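You operate a simulated robot arm through the tools that you are given. There is no shell and no other tool.

The job below is to be done with a simulated robot arm. You get a single attempt, and the scene is never put back.

JOB
Dry both wet bowls at 55 degrees for 30 minutes, then turn the heat off.
Fine: one unbroken run with the cabinet door shut; it ends shut, the bowls where they stood.

Only the result counts: the job must be done as asked and must still hold three seconds after the hand-in. Knocking over, shifting, dropping, spilling or breaking anything else fails it.

ROBOT AND FRAMES
A 6-joint arm with a two-finger gripper, fixed in place. Base frame: the origin is on the floor under the middle of its stand, x ahead of it, y to its left, z up. Units: mm, degrees, N and s.
With the tool pointing down near the work surface it reaches from about 100 to 920 mm from the base axis. Its first joint turns from -166.0 to 166.0 degrees. Payload 3.43 kg.
The tool frame sits at the grasp point between the pads (the TCP): z along the fingers, y along the line on which they close. The tips reach 20 mm beyond it. The gripper opens to 190 mm; its body begins 248 mm behind the TCP.
Orientation is told as [roll, pitch, yaw] about the base's x, y, z axes, in that order, counted from this pose: with the fingers straight down and closing along the base's y, the tool's x points along the base's -x, its y along +y and its z along -z.

CONTROLS
- The arm moves only by the tool play_rows. Its argument "steps" is a list of rows, each an object of numbers (a shift or turn left out is 0, a gripper value left out holds the last): "fingers": the opening, from 0 (shut) to 1 (fully open); "dx", "dy", "dz": the shift along the tool's x, y, z in units of 100 mm (1.0 is 100 mm); "ax", "ay", "az": the turn, a rotation vector about the tool's x, y, z in units of 90 degrees (1.0 is 90 degrees). In form: [{"fingers": .., "dx": .., "dy": .., "dz": .., "ax": .., "ay": .., "az": ..}, ...]. A call has 1 to 20 rows; each row is the pose to reach, as a shift and turn from the pose commanded when the call began, along the tool's axes at that moment. A call with a number of a shift or a turn outside -1 to 1 is refused whole. Rows are played at 5 a second. More than 50 mm and 8.6 degrees between two rows, or a gripper value outside its range, and nothing of the call is played. A pose out of reach is approached as far as the arm can. The call stops where the force on the tool passes 80 N (or 10 N more than at its start, if that is more) or the arm is blocked; 0.2 s more then pass. The fingers move at their own pace (about 153 mm/s each) and stop on an object; they squeeze with about 43 N. The grip force told is the motor's: it shows also when the fingers shut on nothing. Time passes only in rows, and 0.2 s behind the last, so rows that repeat a pose let the fingers close. It gives the time, the measured TCP pose, the force on the tool (base axes), the opening and the grip force at its end, in the units of the frame above (readings bear some noise), with the torque about the TCP (base axes, N m) and any sound that the robot's microphone picked up, and new pictures: "views" is both (left out), scene, wrist or none.
- Cameras (640 x 400 px; columns grow to the right, rows downward): "scene" is fixed at [50.5, -490.9, 1828.5]; the picture's right is [0.54, -0.84, 0.00], its down [-0.52, -0.33, -0.78] and it looks along [0.66, 0.42, -0.62] (base axes); focal length 256 px, centre (320, 200). "wrist" rides on the gripper at [71, -8, -288] in the tool frame; the picture's right is [0.12, 0.99, 0.00], its down [-0.96, 0.11, -0.25] and it looks along [-0.25, 0.03, 0.97] (tool axes); focal length 261 px, centre (320, 200). There is no depth. A picture from a camera that has moved, and an enlarged one, comes with that camera's place and axes in the base frame and with its lens. The place of the scene camera against the robot may be out by one fixed shift of up to 12 mm in any direction.
- move_column(by): moves the trunk up (or, below 0, down) by that many mm; the arm rides with it, the base frame stays. It gives what a move gives, with no picture.
- enlarge(camera, box): a new picture of the part [left, top, right, bottom] of that camera's present view, enlarged. No time passes.
- hand_in(): hands the job in; it is judged then, once.

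Places have to be worked out from the pictures, the camera data and where the tool is seen. Open the gripper and draw the arm clear of the work before you hand the job in, unless the task says otherwise.

The tools are called after ">>>" as a command line: name --argument value ..., lists and objects as JSON in quotes. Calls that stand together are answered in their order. play_rows: Moves the arm, as the interface text tells. Its arguments: {"type":"object","properties":{"steps":{"type":"array"},"views":{"type":"string","enum":["both","scene","wrist","none"]}},"required":["steps"]} The other tools are called the same way: move_column (by) moves the trunk up or down; enlarge (camera, box) takes an enlarged picture of a part of a camera's view; hand_in () hands the job in.

At the start:

```text
t: 0.0
eef_pos: [511.3, 9.5, 1595.5]
tcp_rot: [0.0, 0.2, 0.0]
ft_force: [-0.3, 0.4, -0.1]
moment: [-0.02, 0.0, 0.0]
grip_width: 190.0
grip_force: 0.1
trunk travel left (down, up): [-375.0, 65.0]
```

scene: 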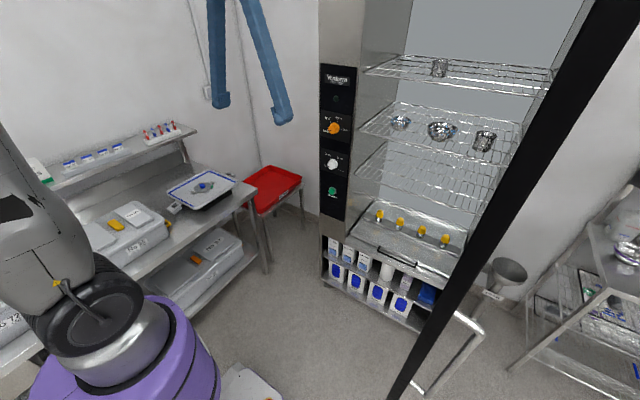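
wrist: 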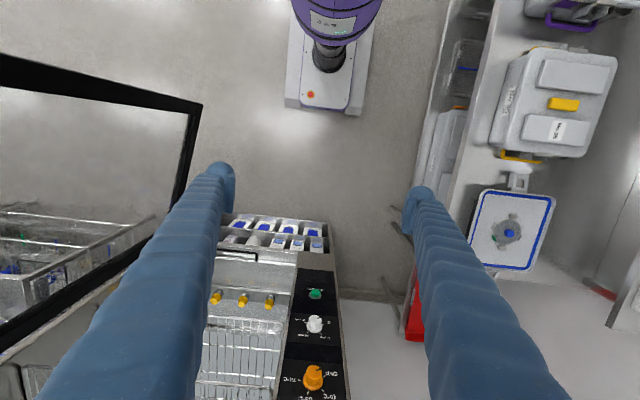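

The pictures show a drying cabinet with an open glass door (black frame), a panel with an orange knob, a white knob and a green button. I'll enlarge the panel and the cabinet interior to read the details.

>>> enlarge --camera "scene" --box '[300, 50, 380, 220]'

>>> enlarge --camera "scene" --box '[340, 40, 560, 200]'

>>> enlarge --camera "wrist" --box '[200, 200, 360, 400]'

>>> enlarge --camera "scene" --box '[380, 0, 640, 400]'

```text
2.35 times, centred on (340, 135) of scene
camera zoom: at [50.5, -490.9, 1828.5], right [0.54, -0.84, 0.0], down [-0.52, -0.33, -0.78], along [0.66, 0.42, -0.62], focal length 601 px, centre (273, 353)
```

zoom: 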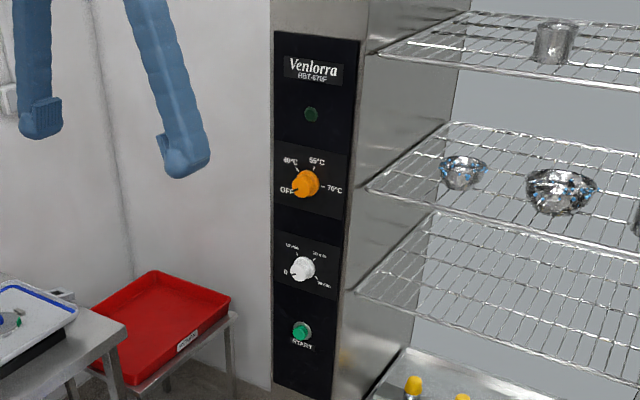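

```text
2.50 times, centred on (450, 120) of scene
camera zoom: at [50.5, -490.9, 1828.5], right [0.54, -0.84, 0.0], down [-0.52, -0.33, -0.78], along [0.66, 0.42, -0.62], focal length 639 px, centre (-5, 400)
```

zoom: 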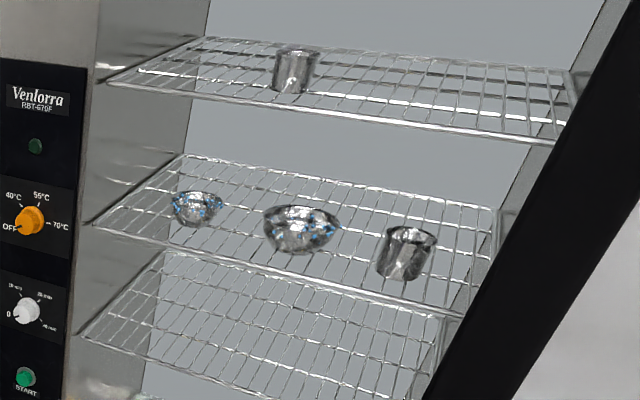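

```text
2.00 times, centred on (280, 300) of wrist
camera zoom: at [439.9, 0.6, 1884.4], right [-0.12, 0.99, 0.0], down [0.96, 0.11, 0.25], along [0.24, 0.03, -0.97], focal length 521 px, centre (400, 0)
```

zoom: 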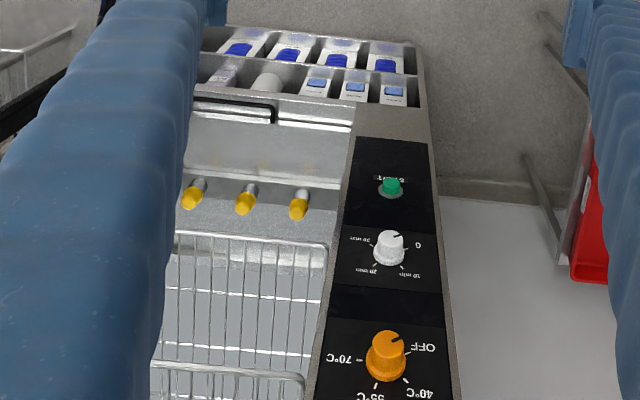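

```text
1.00 times, centred on (510, 200) of scene (not enlarged: the box is as wide or as high as the picture)
camera zoom: at [50.5, -490.9, 1828.5], right [0.54, -0.84, 0.0], down [-0.52, -0.33, -0.78], along [0.66, 0.42, -0.62], focal length 256 px, centre (130, 200)
```

zoom: 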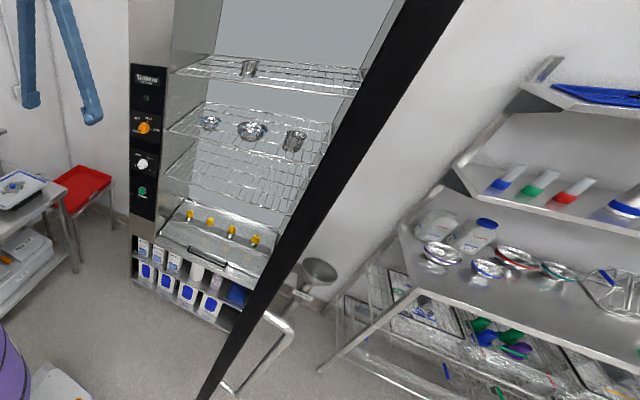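

I see two bowls with blue droplets on the middle shelf and the knobs at OFF and 0. Next I look closer at the door, its handle and the cabinet's lower part.

>>> enlarge --camera "scene" --box '[310, 190, 470, 340]'

>>> enlarge --camera "scene" --box '[380, 240, 560, 400]'

>>> enlarge --camera "scene" --box '[480, 0, 640, 120]'

>>> enlarge --camera "wrist" --box '[0, 50, 240, 400]'

>>> enlarge --camera "scene" --box '[315, 100, 365, 150]'

>>> enlarge --camera "scene" --box '[315, 145, 365, 205]'

```text
2.67 times, centred on (390, 265) of scene
camera zoom: at [50.5, -490.9, 1828.5], right [0.54, -0.84, 0.0], down [-0.52, -0.33, -0.78], along [0.66, 0.42, -0.62], focal length 681 px, centre (133, 27)
```

zoom: 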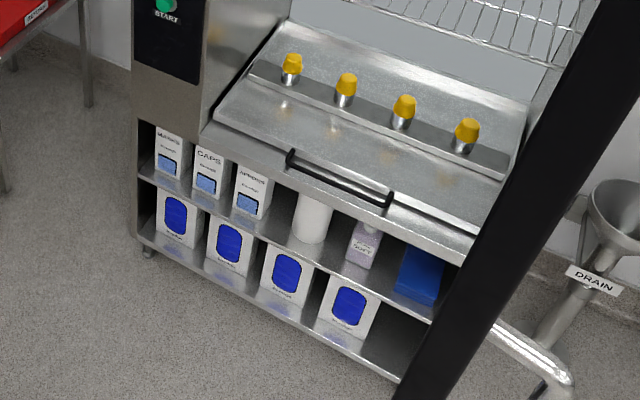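

```text
2.50 times, centred on (470, 320) of scene
camera zoom: at [50.5, -490.9, 1828.5], right [0.54, -0.84, 0.0], down [-0.52, -0.33, -0.78], along [0.66, 0.42, -0.62], focal length 639 px, centre (-55, -100)
```

zoom: 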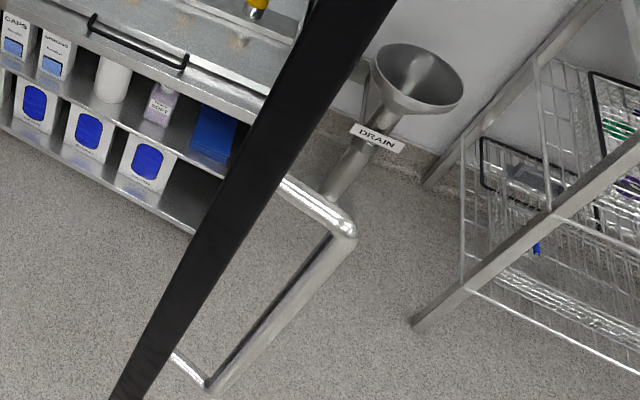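

```text
3.33 times, centred on (560, 60) of scene
camera zoom: at [50.5, -490.9, 1828.5], right [0.54, -0.84, 0.0], down [-0.52, -0.33, -0.78], along [0.66, 0.42, -0.62], focal length 852 px, centre (-480, 667)
```

zoom: 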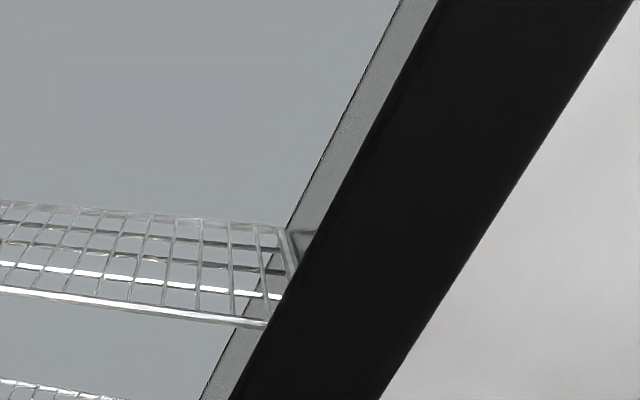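

```text
1.14 times, centred on (120, 225) of wrist
camera zoom: at [439.9, 0.6, 1884.4], right [-0.12, 0.99, 0.0], down [0.96, 0.11, 0.25], along [0.24, 0.03, -0.97], focal length 298 px, centre (549, 171)
```

zoom: 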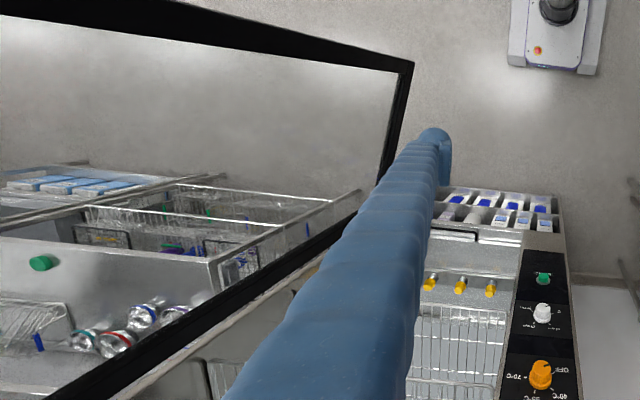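

```text
8.00 times, centred on (340, 125) of scene
camera zoom: at [50.5, -490.9, 1828.5], right [0.54, -0.84, 0.0], down [-0.52, -0.33, -0.78], along [0.66, 0.42, -0.62], focal length 2044 px, centre (160, 800)
```

zoom: 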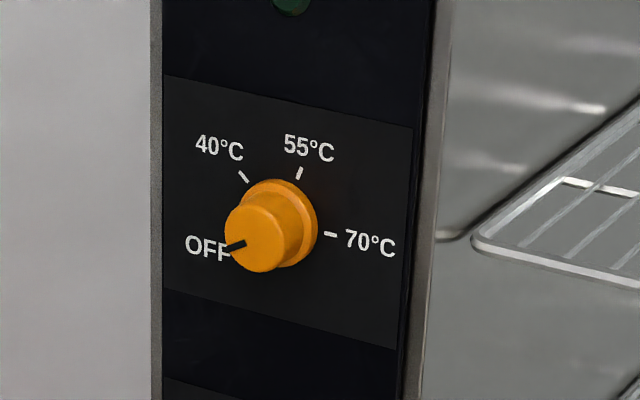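

```text
6.67 times, centred on (340, 175) of scene
camera zoom: at [50.5, -490.9, 1828.5], right [0.54, -0.84, 0.0], down [-0.52, -0.33, -0.78], along [0.66, 0.42, -0.62], focal length 1703 px, centre (187, 367)
```

zoom: 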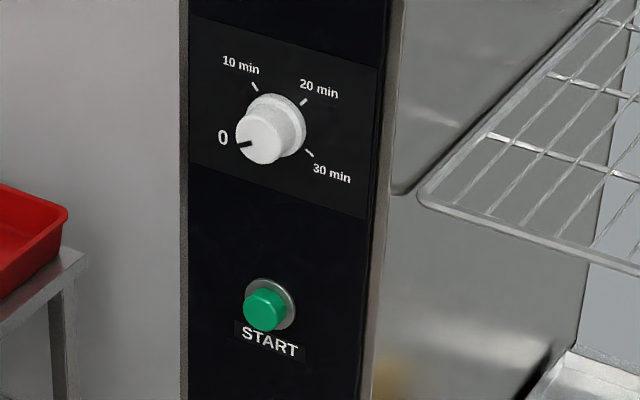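

The panel's orange dial (OFF/40/55/70), white timer (0/10/20/30 min) and START button are near x≈1030, y≈55. The door stands open about 79° with its hinge near (1040,-700). I check the right-hand rack for other wet bowls, and look closer at the bowls and the door edge.

>>> enlarge --camera "scene" --box '[580, 200, 640, 260]'

>>> enlarge --camera "scene" --box '[385, 100, 505, 165]'

>>> enlarge --camera "wrist" --box '[140, 80, 260, 260]'

>>> enlarge --camera "wrist" --box '[260, 270, 360, 400]'

>>> enlarge --camera "scene" --box '[0, 100, 300, 400]'

```text
6.67 times, centred on (610, 230) of scene
camera zoom: at [50.5, -490.9, 1828.5], right [0.54, -0.84, 0.0], down [-0.52, -0.33, -0.78], along [0.66, 0.42, -0.62], focal length 1703 px, centre (-1613, 0)
```

zoom: 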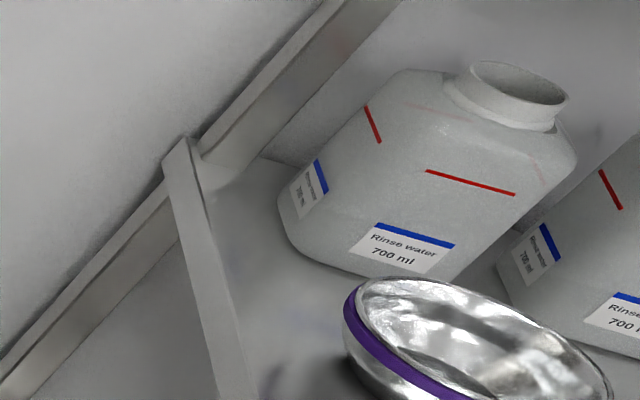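

```text
5.33 times, centred on (445, 132) of scene
camera zoom: at [50.5, -490.9, 1828.5], right [0.54, -0.84, 0.0], down [-0.52, -0.33, -0.78], along [0.66, 0.42, -0.62], focal length 1362 px, centre (-347, 560)
```

zoom: 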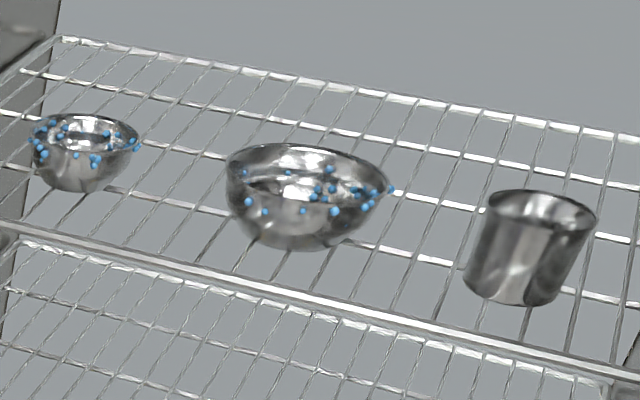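

```text
2.22 times, centred on (200, 170) of wrist
camera zoom: at [439.9, 0.6, 1884.4], right [-0.12, 0.99, 0.0], down [0.96, 0.11, 0.25], along [0.24, 0.03, -0.97], focal length 579 px, centre (587, 267)
```

zoom: 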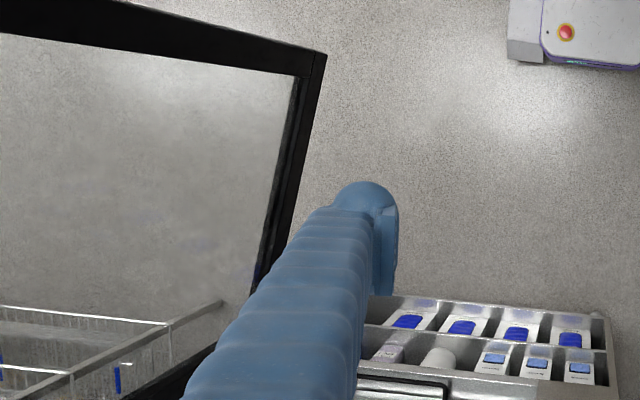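

```text
3.08 times, centred on (310, 335) of wrist
camera zoom: at [439.9, 0.6, 1884.4], right [-0.12, 0.99, 0.0], down [0.96, 0.11, 0.25], along [0.24, 0.03, -0.97], focal length 802 px, centre (351, -215)
```

zoom: 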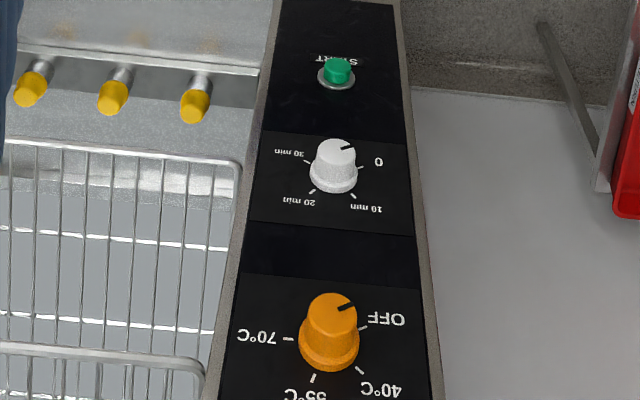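

```text
1.33 times, centred on (150, 250) of scene
camera zoom: at [50.5, -490.9, 1828.5], right [0.54, -0.84, 0.0], down [-0.52, -0.33, -0.78], along [0.66, 0.42, -0.62], focal length 341 px, centre (547, 133)
```

zoom: 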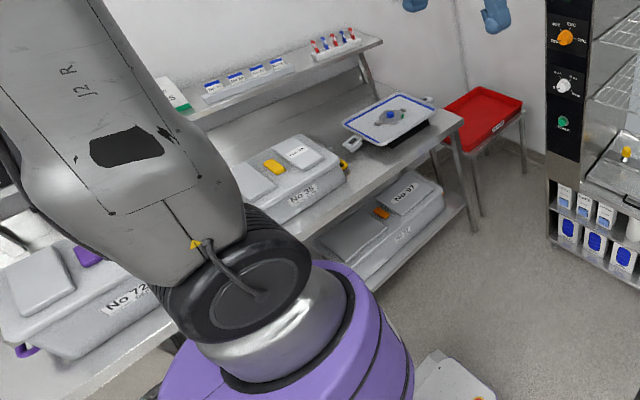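

Both bowls on the middle shelf are wet and clear of the door's plane, and the other items can stay put. I estimate the door's free edge near (392,-574), so I shut the fingers and swing the arm toward the door's outer side (-y), staying at x well below the free edge.

>>> play_rows --steps '[{"fingers": 0, "dx": 0.05, "dy": -0.3}, {"fingers": 0, "dx": 0.1, "dy": -0.65}, {"fingers": 0, "dx": 0.2, "dy": -1.0}]' --views "none"

>>> play_rows --steps '[{"dx": 0.1, "dy": -0.3}, {"dx": 0.2, "dy": -0.65}, {"dx": 0.3, "dy": -1.0}]' --views "none"

>>> play_rows --steps '[{"dx": 0.2, "dy": -0.3, "dz": 0.1}, {"dx": 0.4, "dy": -0.65, "dz": 0.3}, {"dx": 0.6, "dy": -1.0, "dz": 0.5}]' --views "both"

```text
t: 0.8
eef_pos: [491.9, -91.0, 1594.3]
tcp_rot: [0.0, 0.1, -0.2]
ft_force: [-0.6, -0.4, -0.1]
moment: [0.01, -0.02, 0.02]
grip_width: 0.1
grip_force: 34.6
trunk travel left (down, up): [-375.0, 65.0]
```

```text
t: 1.6
eef_pos: [462.2, -191.0, 1595.1]
tcp_rot: [0.1, 0.0, 0.0]
ft_force: [0.3, 0.5, -0.4]
moment: [0.05, 0.05, 0.0]
grip_width: 0.1
grip_force: 34.2
trunk travel left (down, up): [-375.0, 65.0]
```

```text
t: 2.4
eef_pos: [398.6, -295.0, 1545.7]
tcp_rot: [0.1, 0.0, -0.1]
ft_force: [0.0, 0.4, 0.2]
moment: [0.05, -0.04, -0.01]
grip_width: 0.0
grip_force: 34.0
trunk travel left (down, up): [-375.0, 65.0]
camera wrist: at [327.7, -304.0, 1833.2], right [-0.12, 0.99, 0.0], down [0.96, 0.12, 0.25], along [0.25, 0.03, -0.97], focal length 261 px, centre (320, 200)
```

scene: 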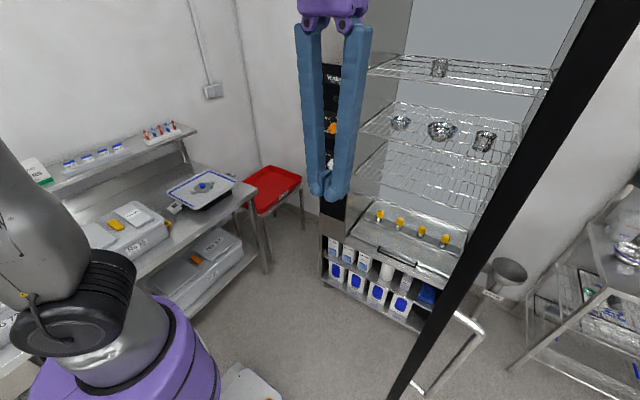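
wrist: 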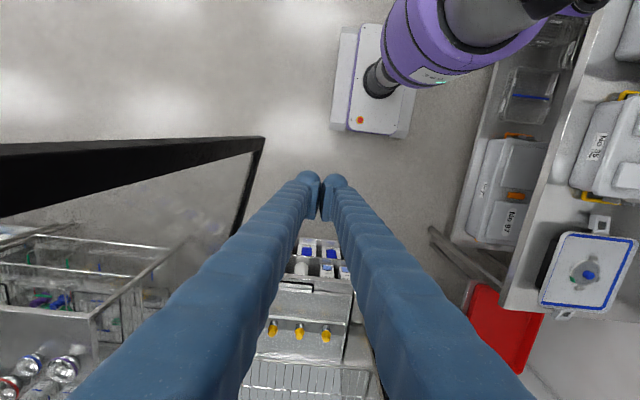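

The arm is swinging as planned; the wrist view puts the door's lower free corner near (385,-557,610). I measure the door's edge lines in the scene picture before going round it.

>>> enlarge --camera "scene" --box '[440, 100, 600, 200]'

>>> enlarge --camera "scene" --box '[360, 300, 520, 400]'

>>> enlarge --camera "wrist" --box '[0, 100, 300, 400]'

```text
4.00 times, centred on (520, 150) of scene
camera zoom: at [50.5, -490.9, 1828.5], right [0.54, -0.84, 0.0], down [-0.52, -0.33, -0.78], along [0.66, 0.42, -0.62], focal length 1022 px, centre (-480, 400)
```

zoom: 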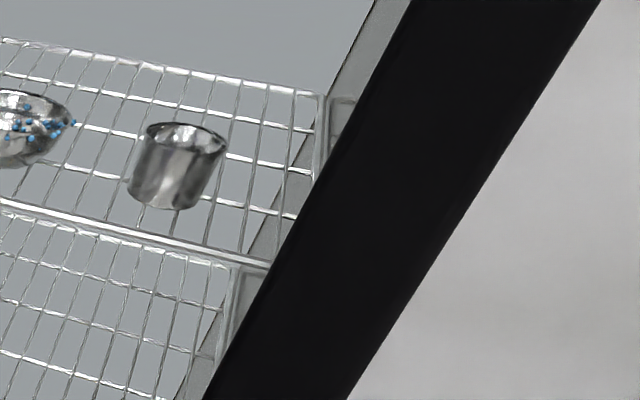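

```text
4.00 times, centred on (440, 350) of scene
camera zoom: at [50.5, -490.9, 1828.5], right [0.54, -0.84, 0.0], down [-0.52, -0.33, -0.78], along [0.66, 0.42, -0.62], focal length 1022 px, centre (-160, -400)
```

zoom: 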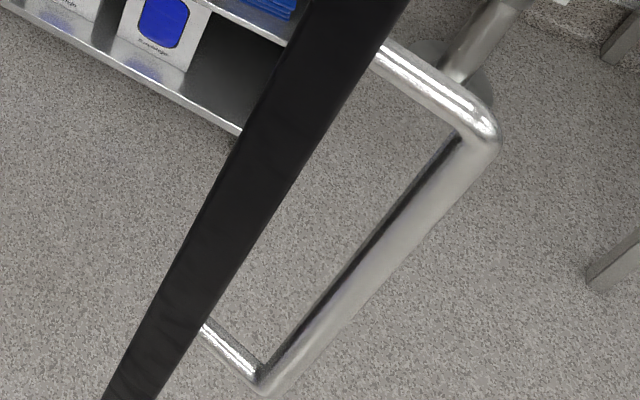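

```text
1.33 times, centred on (150, 250) of wrist
camera zoom: at [327.7, -304.0, 1833.2], right [-0.12, 0.99, 0.0], down [0.96, 0.12, 0.25], along [0.25, 0.03, -0.97], focal length 348 px, centre (547, 133)
```

zoom: 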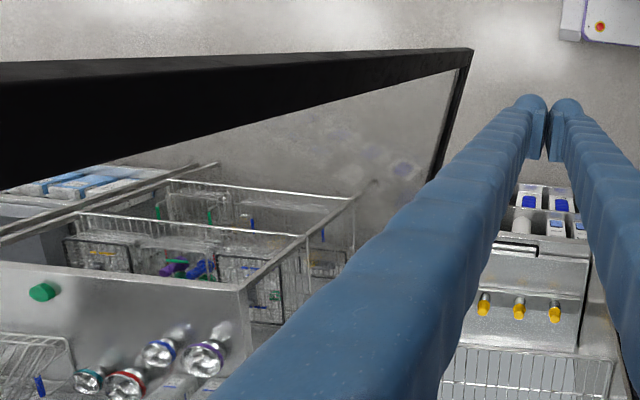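

The door's outer free corner works out to about (370,-567), and the handle spans roughly z 850–1290 on its outer side. I carry on round to about (100,-680,1450), well clear of the free edge.

>>> play_rows --steps '[{"dx": 0.3, "dy": -0.3, "dz": 0.1}, {"dx": 0.6, "dy": -0.6, "dz": 0.3}, {"dx": 1.0, "dy": -1.0, "dz": 0.5}]' --views "none"

>>> play_rows --steps '[{"dx": 0.3, "dy": -0.3, "dz": 0.1}, {"dx": 0.6, "dy": -0.6, "dz": 0.3}, {"dx": 1.0, "dy": -1.0, "dz": 0.5}]' --views "none"

>>> play_rows --steps '[{"dx": 0.25, "dy": -0.3}, {"dx": 0.5, "dy": -0.6}, {"dx": 0.8, "dy": -1.0}]' --views "both"

```text
refused: row 3 steps farther than a row can; nothing moved
```

```text
refused: row 3 steps farther than a row can; nothing moved
```

```text
t: 3.2
eef_pos: [319.5, -392.5, 1545.1]
tcp_rot: [0.0, 0.1, 0.0]
ft_force: [0.6, -0.5, 0.7]
moment: [0.01, -0.07, -0.02]
grip_width: 0.0
grip_force: 34.2
trunk travel left (down, up): [-375.0, 65.0]
camera wrist: at [247.9, -401.1, 1833.0], right [-0.12, 0.99, 0.0], down [0.96, 0.11, 0.25], along [0.25, 0.03, -0.97], focal length 261 px, centre (320, 200)
```

scene: 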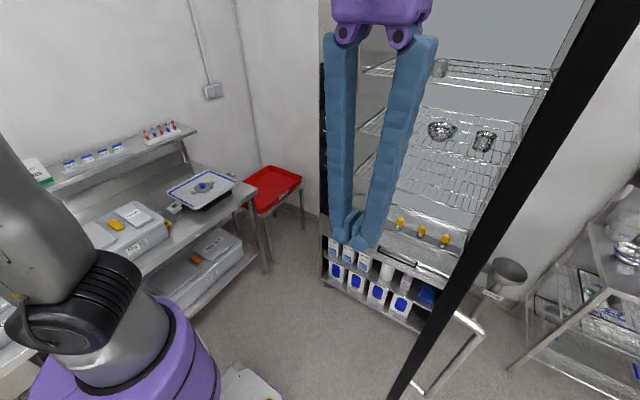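
wrist: 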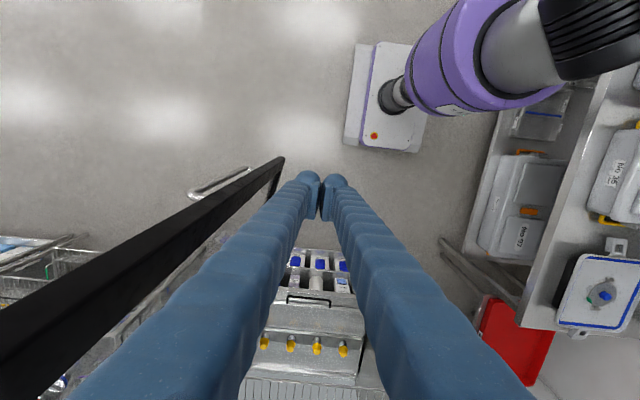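

Two calls were refused for too long a row, and only the last played; the tool is at (319,-392,1545) and clear of the door. I continue with smaller rows.

>>> play_rows --steps '[{"dx": 0.25, "dy": -0.2, "dz": 0.1}, {"dx": 0.5, "dy": -0.4, "dz": 0.2}, {"dx": 0.75, "dy": -0.6, "dz": 0.3}, {"dx": 1.0, "dy": -0.8, "dz": 0.5}]' --views "none"

>>> play_rows --steps '[{"dx": 0.25, "dy": -0.25, "dz": 0.1}, {"dx": 0.5, "dy": -0.5, "dz": 0.2}, {"dx": 0.75, "dy": -0.75, "dz": 0.3}, {"dx": 1.0, "dy": -1.0, "dz": 0.4}]' --views "none"

>>> play_rows --steps '[{"dx": 0, "dy": -0.3}, {"dx": 0, "dy": -0.6}, {"dx": 0, "dy": -1.0}]' --views "both"

```text
t: 4.2
eef_pos: [222.2, -471.8, 1492.0]
tcp_rot: [0.1, 0.0, 0.0]
ft_force: [-1.1, 0.3, -0.3]
moment: [0.11, 0.0, 0.0]
grip_width: 0.1
grip_force: 34.4
trunk travel left (down, up): [-375.0, 65.0]
```

```text
t: 5.2
eef_pos: [117.9, -570.7, 1454.4]
tcp_rot: [-0.1, 0.0, 0.0]
ft_force: [0.0, -0.3, 0.1]
moment: [0.13, -0.04, -0.02]
grip_width: 0.0
grip_force: 34.5
trunk travel left (down, up): [-375.0, 65.0]
```

```text
t: 6.0
eef_pos: [119.5, -671.2, 1456.4]
tcp_rot: [0.1, 0.1, -0.1]
ft_force: [0.3, -0.6, -0.9]
moment: [0.12, 0.05, 0.02]
grip_width: 0.0
grip_force: 34.1
trunk travel left (down, up): [-375.0, 65.0]
camera wrist: at [48.5, -681.4, 1745.5], right [-0.12, 0.99, 0.0], down [0.96, 0.11, 0.25], along [0.24, 0.03, -0.97], focal length 261 px, centre (320, 200)
```

scene: 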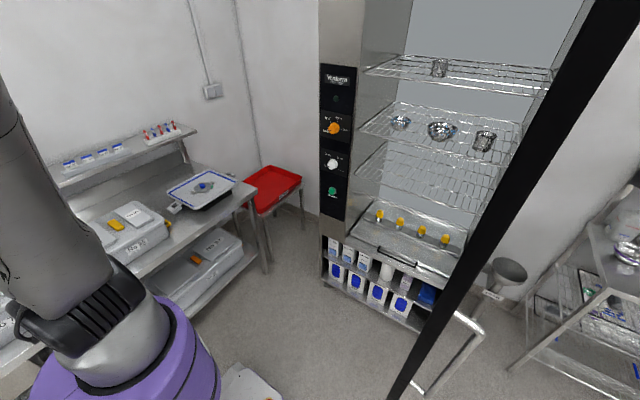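
wrist: 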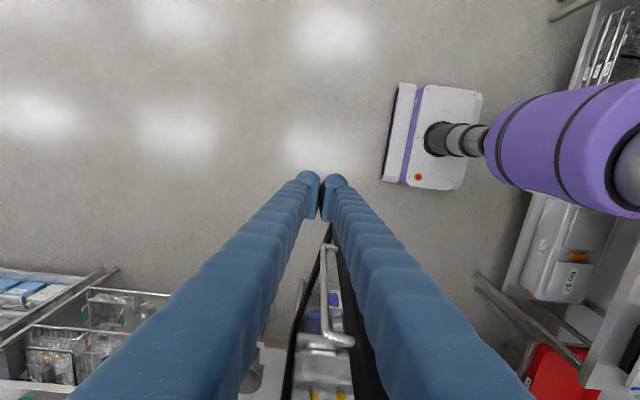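

The tool is now outside the door near (119,-671,1456). I enlarge the wrist view to locate the handle and the door's outer face.

>>> enlarge --camera "wrist" --box '[260, 200, 420, 400]'

>>> enlarge --camera "scene" --box '[540, 0, 640, 100]'

```text
2.00 times, centred on (340, 300) of wrist
camera zoom: at [48.5, -681.4, 1745.5], right [-0.12, 0.99, 0.0], down [0.96, 0.11, 0.25], along [0.24, 0.03, -0.97], focal length 521 px, centre (280, 0)
```

zoom: 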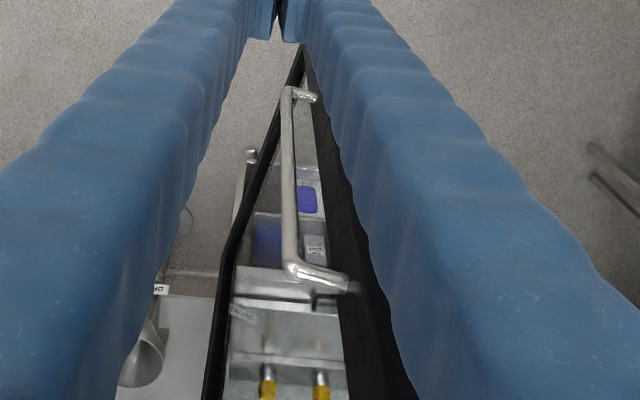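

```text
4.00 times, centred on (590, 50) of scene
camera zoom: at [50.5, -490.9, 1828.5], right [0.54, -0.84, 0.0], down [-0.52, -0.33, -0.78], along [0.66, 0.42, -0.62], focal length 1022 px, centre (-760, 800)
```

zoom: 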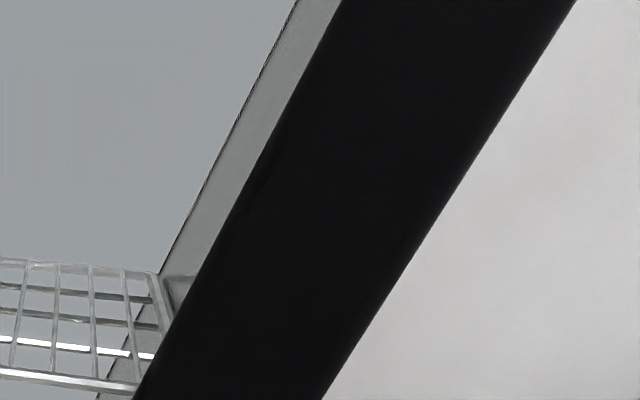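

The handle's upper corner is at about (406,-630,1330) and the door's outer face runs through (371,-567) and (416,-577). I tip the tool so that the fingers point toward +x, staying at z≈1456, above the handle and outside the door.

>>> play_rows --steps '[{"ay": -0.09, "dx": -0.05}, {"ay": -0.18, "dx": -0.1}, {"ay": -0.27, "dx": -0.2}, {"ay": -0.36, "dx": -0.3}, {"ay": -0.45, "dx": -0.4}, {"ay": -0.54, "dx": -0.5}, {"ay": -0.63, "dx": -0.6}, {"ay": -0.72, "dx": -0.7}, {"ay": -0.81, "dx": -0.8}, {"ay": -0.9, "dx": -0.9}, {"ay": -0.95, "dx": -0.95}, {"ay": -1.0, "dx": -1.0}, {"ay": -1.0, "dx": -1.0}]' --views "both"

```text
t: 8.8
eef_pos: [218.5, -671.0, 1457.1]
tcp_rot: [-175.2, -90.0, 175.0]
ft_force: [0.2, 0.2, -0.8]
moment: [0.0, -0.06, 0.02]
grip_width: 0.0
grip_force: 34.2
trunk travel left (down, up): [-375.0, 65.0]
camera wrist: at [-69.0, -680.2, 1387.0], right [0.0, 0.99, -0.12], down [-0.25, 0.12, 0.96], along [0.97, 0.03, 0.25], focal length 261 px, centre (320, 200)
```

scene: 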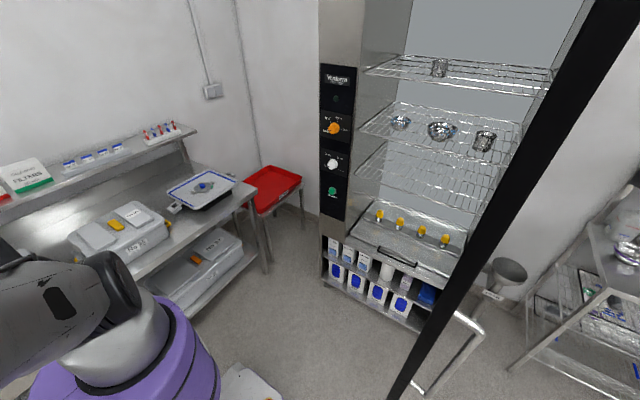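
wrist: 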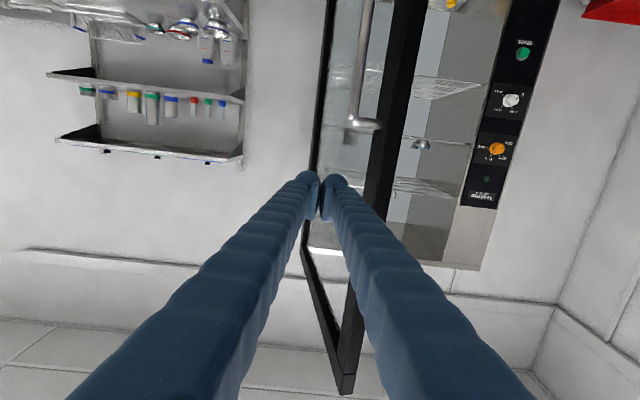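

The tool now points along +x at (218,-671,1457), with the door to its +y side and the handle's top below it. I move forward until the tips are about 60 mm past the free edge.

>>> play_rows --steps '[{"dz": 0.35}, {"dz": 0.7}, {"dz": 1.0}]' --views "none"

>>> play_rows --steps '[{"dz": 0.3}, {"dz": 0.6}, {"dz": 0.92}]' --views "both"

```text
t: 9.6
eef_pos: [321.1, -671.6, 1456.9]
tcp_rot: [28.5, -89.9, -28.5]
ft_force: [0.9, -0.3, -1.4]
moment: [-0.01, -0.01, 0.04]
grip_width: 0.0
grip_force: 34.3
trunk travel left (down, up): [-375.0, 65.0]
```

```text
t: 10.4
eef_pos: [414.5, -669.0, 1456.2]
tcp_rot: [-3.3, -89.9, 3.2]
ft_force: [-0.2, -1.2, -0.1]
moment: [0.02, -0.03, 0.0]
grip_width: 0.2
grip_force: 33.9
trunk travel left (down, up): [-375.0, 65.0]
camera wrist: at [125.4, -677.9, 1386.6], right [0.0, 0.99, -0.12], down [-0.25, 0.12, 0.96], along [0.97, 0.03, 0.24], focal length 261 px, centre (320, 200)
```

scene: 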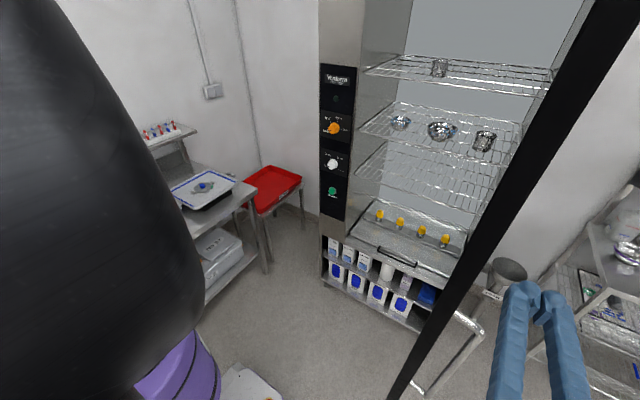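
wrist: 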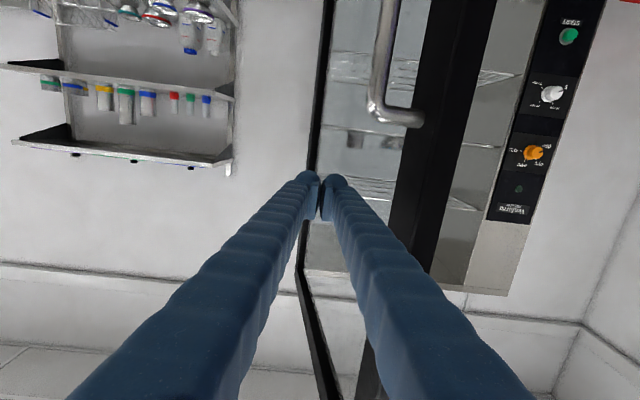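

The fingertips are beyond the free edge, above the handle and outside the door. I push toward +y, watching the force.

>>> play_rows --steps '[{"dy": 0.3}, {"dy": 0.5}, {"dy": 0.65, "dz": 0.02}, {"dy": 0.8, "dz": 0.05}, {"dy": 0.9, "dz": 0.08}, {"dy": 1.0, "dz": 0.1}]' --views "both"

```text
t: 11.8
eef_pos: [422.2, -568.5, 1457.4]
tcp_rot: [-50.5, -89.8, 50.4]
ft_force: [0.1, 0.3, -0.8]
moment: [0.01, 0.01, -0.05]
grip_width: 0.0
grip_force: 34.2
trunk travel left (down, up): [-375.0, 65.0]
camera wrist: at [133.1, -578.1, 1388.0], right [0.0, 0.99, -0.12], down [-0.25, 0.12, 0.96], along [0.97, 0.03, 0.25], focal length 261 px, centre (320, 200)
```

scene: 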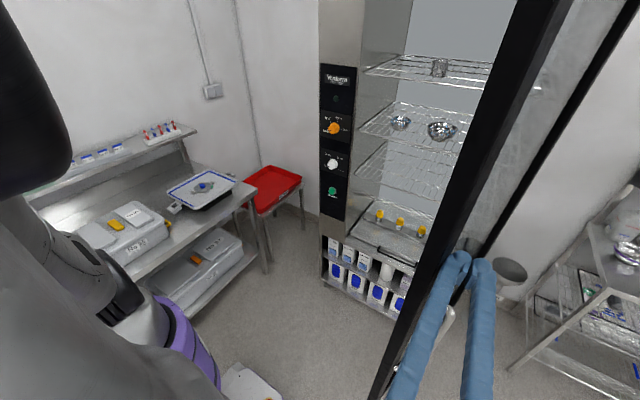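
wrist: 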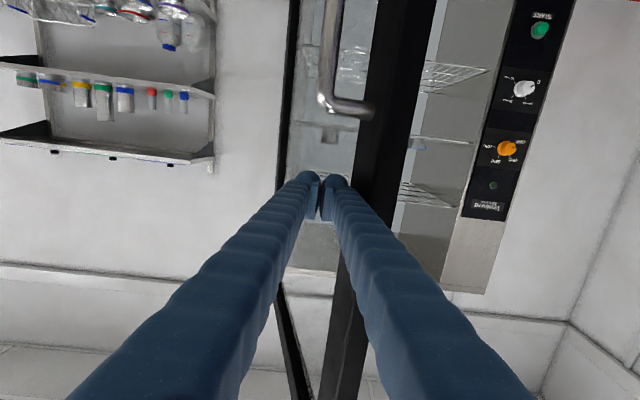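

The door is moving freely with almost no force. I keep pushing along its arc.

>>> play_rows --steps '[{"dy": 0.2, "dz": 0.06}, {"dy": 0.4, "dz": 0.12}, {"dy": 0.6, "dz": 0.2}, {"dy": 0.8, "dz": 0.28}, {"dy": 1.0, "dz": 0.38}]' --views "none"

>>> play_rows --steps '[{"dy": 0.2, "dz": 0.1}, {"dy": 0.4, "dz": 0.2}, {"dy": 0.6, "dz": 0.32}, {"dy": 0.8, "dz": 0.45}, {"dy": 1.0, "dz": 0.6}]' --views "both"

```text
t: 13.0
eef_pos: [460.5, -469.2, 1457.3]
tcp_rot: [2.1, -89.9, -2.1]
ft_force: [-1.0, 0.3, -0.1]
moment: [0.03, -0.04, -0.04]
grip_width: 0.0
grip_force: 34.6
trunk travel left (down, up): [-375.0, 65.0]
```

```text
t: 14.2
eef_pos: [522.2, -381.5, 1466.4]
tcp_rot: [37.8, -89.5, -37.6]
ft_force: [-0.2, -0.7, -0.6]
moment: [-0.04, -0.08, 0.1]
grip_width: 0.1
grip_force: 33.7
out of reach, approached as far as the arm can: row 4, 5
trunk travel left (down, up): [-375.0, 65.0]
camera wrist: at [233.9, -390.9, 1398.6], right [0.0, 0.99, -0.11], down [-0.24, 0.11, 0.96], along [0.97, 0.03, 0.24], focal length 261 px, centre (320, 200)
```

scene: 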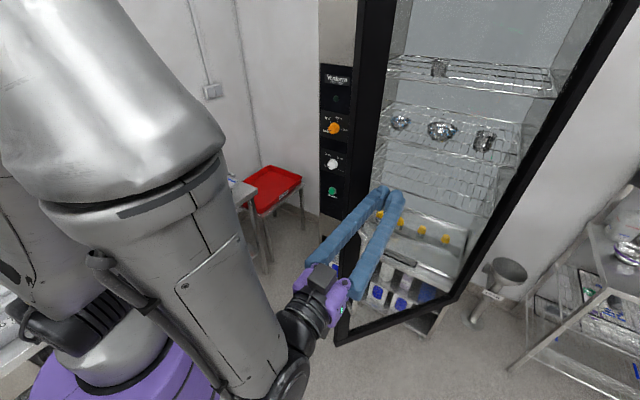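
wrist: 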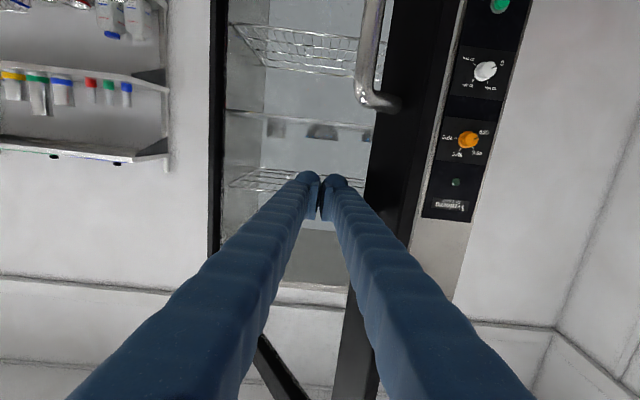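

The door has swung to about 49° and coasted a little ahead of the tips; the arm ran out of reach with the tool along +x. I yaw the tool toward the door's normal (+x+y), which takes the wrist back out to a comfortable radius.

>>> play_rows --steps '[{"ax": -0.08}, {"ax": -0.16}, {"ax": -0.24}, {"ax": -0.32}, {"ax": -0.4}, {"ax": -0.48}, {"ax": -0.48}]' --views "both"

```text
t: 15.8
eef_pos: [521.7, -382.9, 1467.7]
tcp_rot: [42.2, -90.0, 1.2]
ft_force: [0.4, 1.0, 1.1]
moment: [0.01, 0.04, -0.01]
grip_width: 0.0
grip_force: 33.8
trunk travel left (down, up): [-375.0, 65.0]
camera wrist: at [316.7, -585.4, 1397.6], right [-0.68, 0.72, -0.12], down [-0.26, -0.09, 0.96], along [0.69, 0.69, 0.25], focal length 261 px, centre (320, 200)
```

scene: 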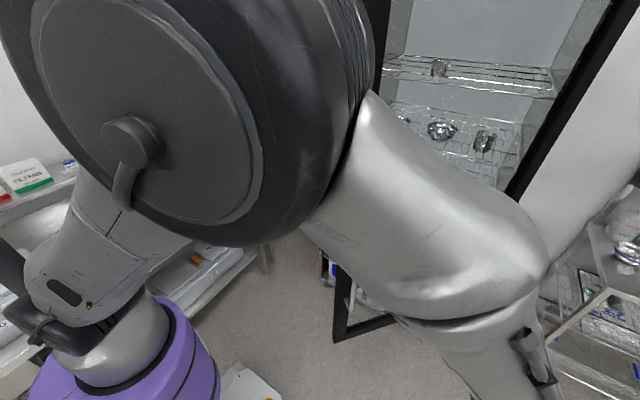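
wrist: 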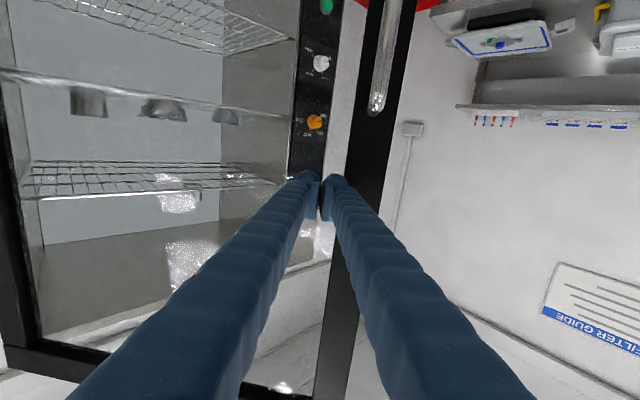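

The tool faces the door at about 43° yaw, with the door's free-edge frame just right of the tips in the wrist view. I push on along the tool axis with a small shift toward the frame.

>>> play_rows --steps '[{"dz": 0.2, "dy": 0.06}, {"dz": 0.4, "dy": 0.12}, {"dz": 0.6, "dy": 0.18}, {"dz": 0.8, "dy": 0.24}, {"dz": 1.0, "dy": 0.3}]' --views "both"

```text
t: 17.0
eef_pos: [574.6, -288.8, 1465.2]
tcp_rot: [18.0, -90.0, 25.2]
ft_force: [-0.8, 0.5, 0.2]
moment: [0.01, -0.01, 0.01]
grip_width: 0.1
grip_force: 34.2
trunk travel left (down, up): [-375.0, 65.0]
camera wrist: at [369.9, -492.4, 1396.4], right [-0.68, 0.72, -0.12], down [-0.26, -0.08, 0.96], along [0.69, 0.68, 0.24], focal length 261 px, centre (320, 200)
```

scene: 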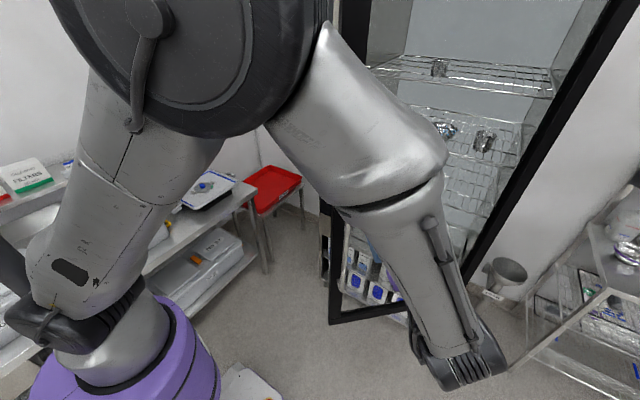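
wrist: 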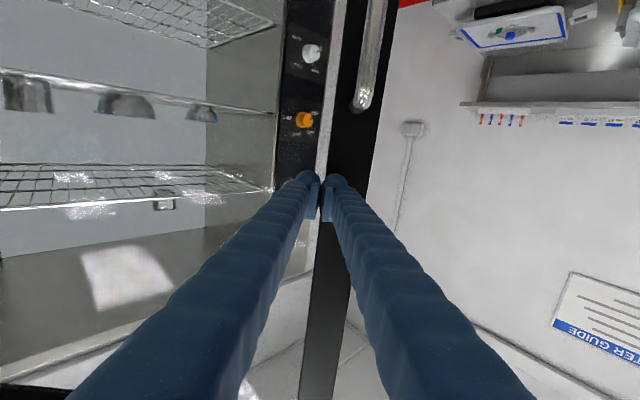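

The tips are now in line with the door's free-edge frame. I push further, easing the yaw back as the door turns.

>>> play_rows --steps '[{"dz": 0.2, "ax": 0.02}, {"dz": 0.4, "ax": 0.04}, {"dz": 0.6, "ax": 0.06}, {"dz": 0.8, "ax": 0.09}, {"dz": 1.0, "ax": 0.12}]' --views "both"

```text
t: 18.2
eef_pos: [648.1, -222.7, 1464.2]
tcp_rot: [2.6, -89.9, 29.6]
ft_force: [0.4, 0.2, -0.5]
moment: [0.0, -0.01, 0.03]
grip_width: 0.0
grip_force: 33.9
trunk travel left (down, up): [-375.0, 65.0]
camera wrist: at [408.2, -383.6, 1396.0], right [-0.53, 0.84, -0.12], down [-0.27, -0.03, 0.96], along [0.8, 0.54, 0.24], focal length 261 px, centre (320, 200)
```

scene: 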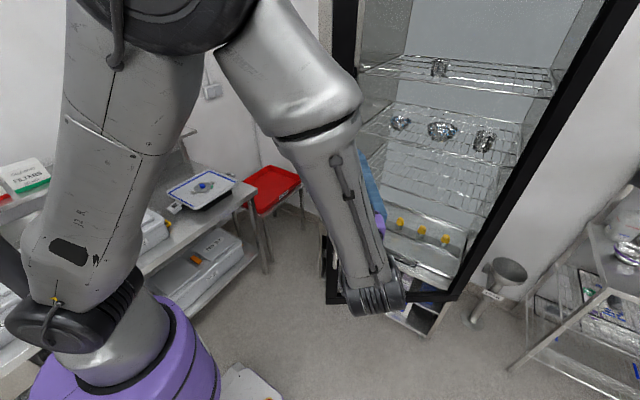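
wrist: 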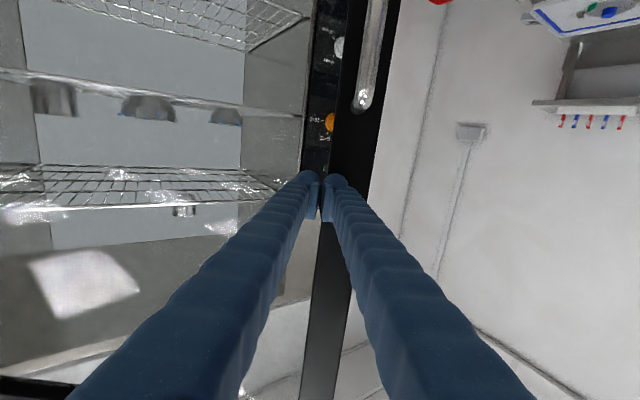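

The door follows; the tool is at (648,-223) with yaw 32°. I keep pushing along the tool axis.

>>> play_rows --steps '[{"dz": 0.2, "ax": 0.02}, {"dz": 0.4, "ax": 0.04}, {"dz": 0.6, "ax": 0.06}, {"dz": 0.8, "ax": 0.08}, {"dz": 1.0, "ax": 0.1}]' --views "both"

```text
t: 19.4
eef_pos: [733.8, -168.0, 1466.3]
tcp_rot: [21.5, -89.9, 1.9]
ft_force: [-0.9, 0.8, 0.0]
moment: [-0.02, -0.02, -0.02]
grip_width: 0.0
grip_force: 34.5
trunk travel left (down, up): [-375.0, 65.0]
camera wrist: at [472.8, -291.5, 1397.1], right [-0.39, 0.91, -0.12], down [-0.27, 0.01, 0.96], along [0.88, 0.41, 0.24], focal length 261 px, centre (320, 200)
```

scene: 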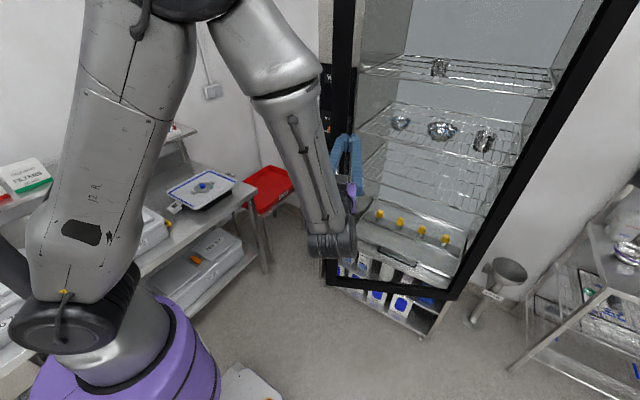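
wrist: 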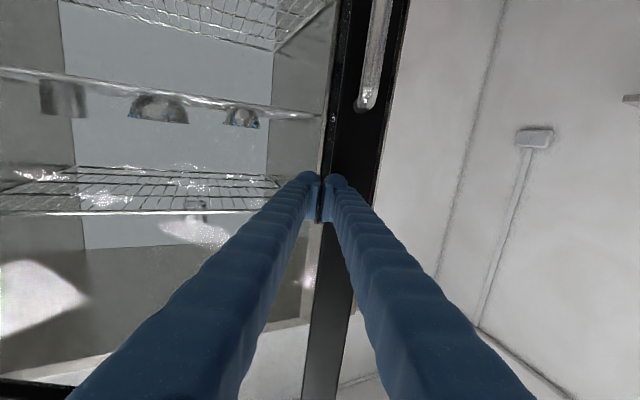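

The door frame is still right ahead of the tips and the force stays low. I push on toward closed, turning the yaw back further.

>>> play_rows --steps '[{"dz": 0.2, "ax": 0.02}, {"dz": 0.4, "ax": 0.04}, {"dz": 0.6, "ax": 0.06}, {"dz": 0.8, "ax": 0.08}, {"dz": 1.0, "ax": 0.1}]' --views "both"

```text
t: 20.6
eef_pos: [826.0, -132.7, 1462.6]
tcp_rot: [17.5, -89.9, -3.2]
ft_force: [0.0, 0.3, -0.8]
moment: [0.0, -0.02, -0.03]
grip_width: 0.0
grip_force: 34.4
trunk travel left (down, up): [-375.0, 65.0]
camera wrist: at [548.8, -211.1, 1395.2], right [-0.25, 0.96, -0.12], down [-0.27, 0.05, 0.96], along [0.93, 0.27, 0.24], focal length 261 px, centre (320, 200)
```

scene: 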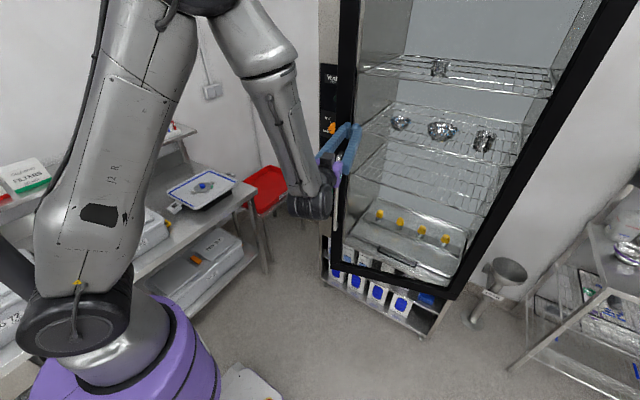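
wrist: 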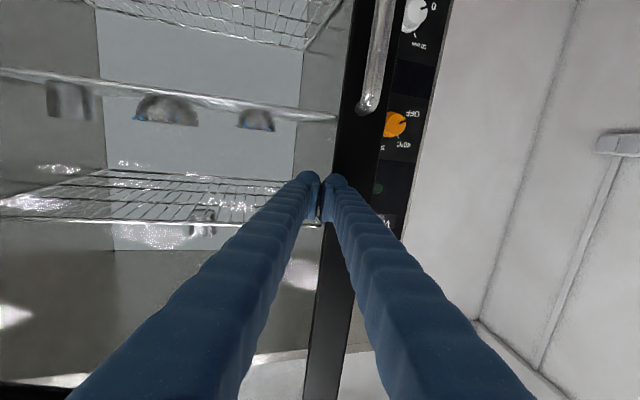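

The door has about 15° left. I continue with smaller rows and watch the force.

>>> play_rows --steps '[{"dz": 0.18, "ax": 0.02}, {"dz": 0.36, "ax": 0.04}, {"dz": 0.54, "ax": 0.06}, {"dz": 0.72, "ax": 0.07}, {"dz": 0.9, "ax": 0.08}]' --views "both"

```text
t: 21.8
eef_pos: [914.0, -106.9, 1462.1]
tcp_rot: [28.1, -89.8, -21.0]
ft_force: [0.1, -0.2, 0.5]
moment: [0.01, -0.02, 0.0]
grip_width: 0.0
grip_force: 34.4
trunk travel left (down, up): [-375.0, 65.0]
camera wrist: at [628.3, -151.8, 1394.5], right [-0.12, 0.99, -0.12], down [-0.26, 0.08, 0.96], along [0.96, 0.15, 0.24], focal length 261 px, centre (320, 200)
```

scene: 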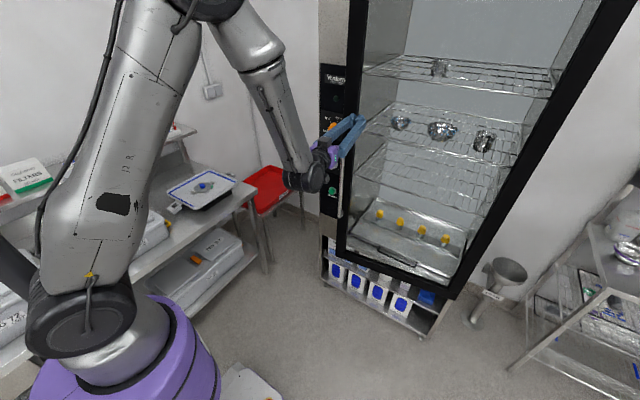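
wrist: 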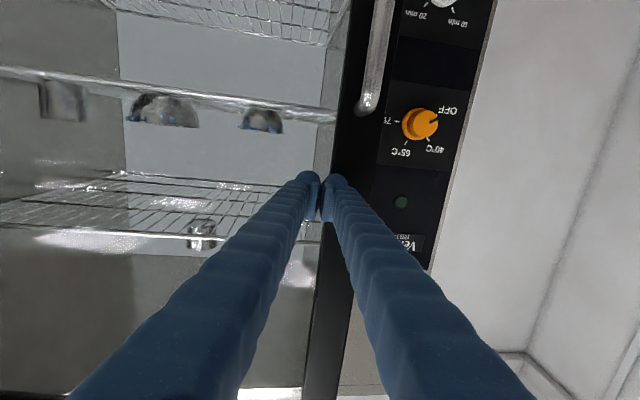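

Only a few degrees of door remain. I push slowly toward x≈995 until contact with the stop is felt.

>>> play_rows --steps '[{"dz": 0.12, "ax": 0.01}, {"dz": 0.24, "ax": 0.02}, {"dz": 0.36, "ax": 0.03}, {"dz": 0.46, "ax": 0.04}, {"dz": 0.54, "ax": 0.05}, {"dz": 0.62, "ax": 0.06}, {"dz": 0.7, "ax": 0.07}, {"dz": 0.76, "ax": 0.08}]' --views "both"

```text
t: 23.6
eef_pos: [977.9, -105.2, 1472.2]
tcp_rot: [72.9, -88.5, -70.7]
ft_force: [0.3, 0.9, -0.3]
moment: [-0.02, -0.02, 0.01]
grip_width: 0.1
grip_force: 34.4
out of reach, approached as far as the arm can: row 3, 4, 5, 6, 7, 8
trunk travel left (down, up): [-375.0, 65.0]
camera wrist: at [689.3, -122.9, 1405.3], right [-0.04, 0.99, -0.09], down [-0.24, 0.08, 0.97], along [0.97, 0.06, 0.24], focal length 261 px, centre (320, 200)
```

scene: 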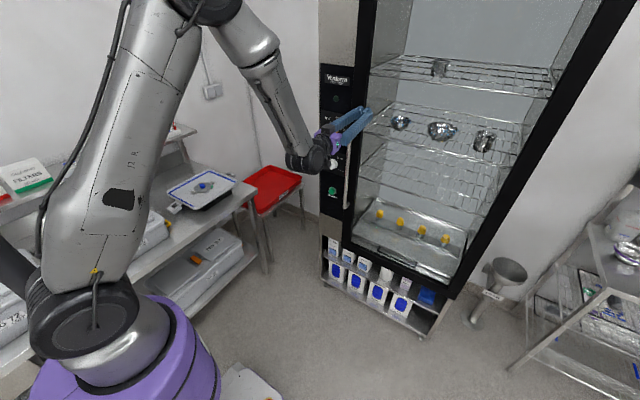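
wrist: 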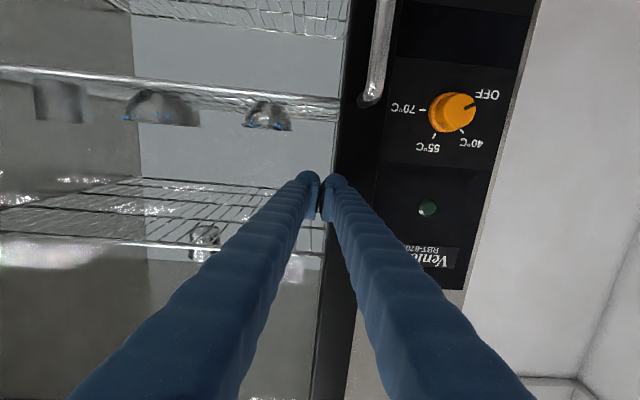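

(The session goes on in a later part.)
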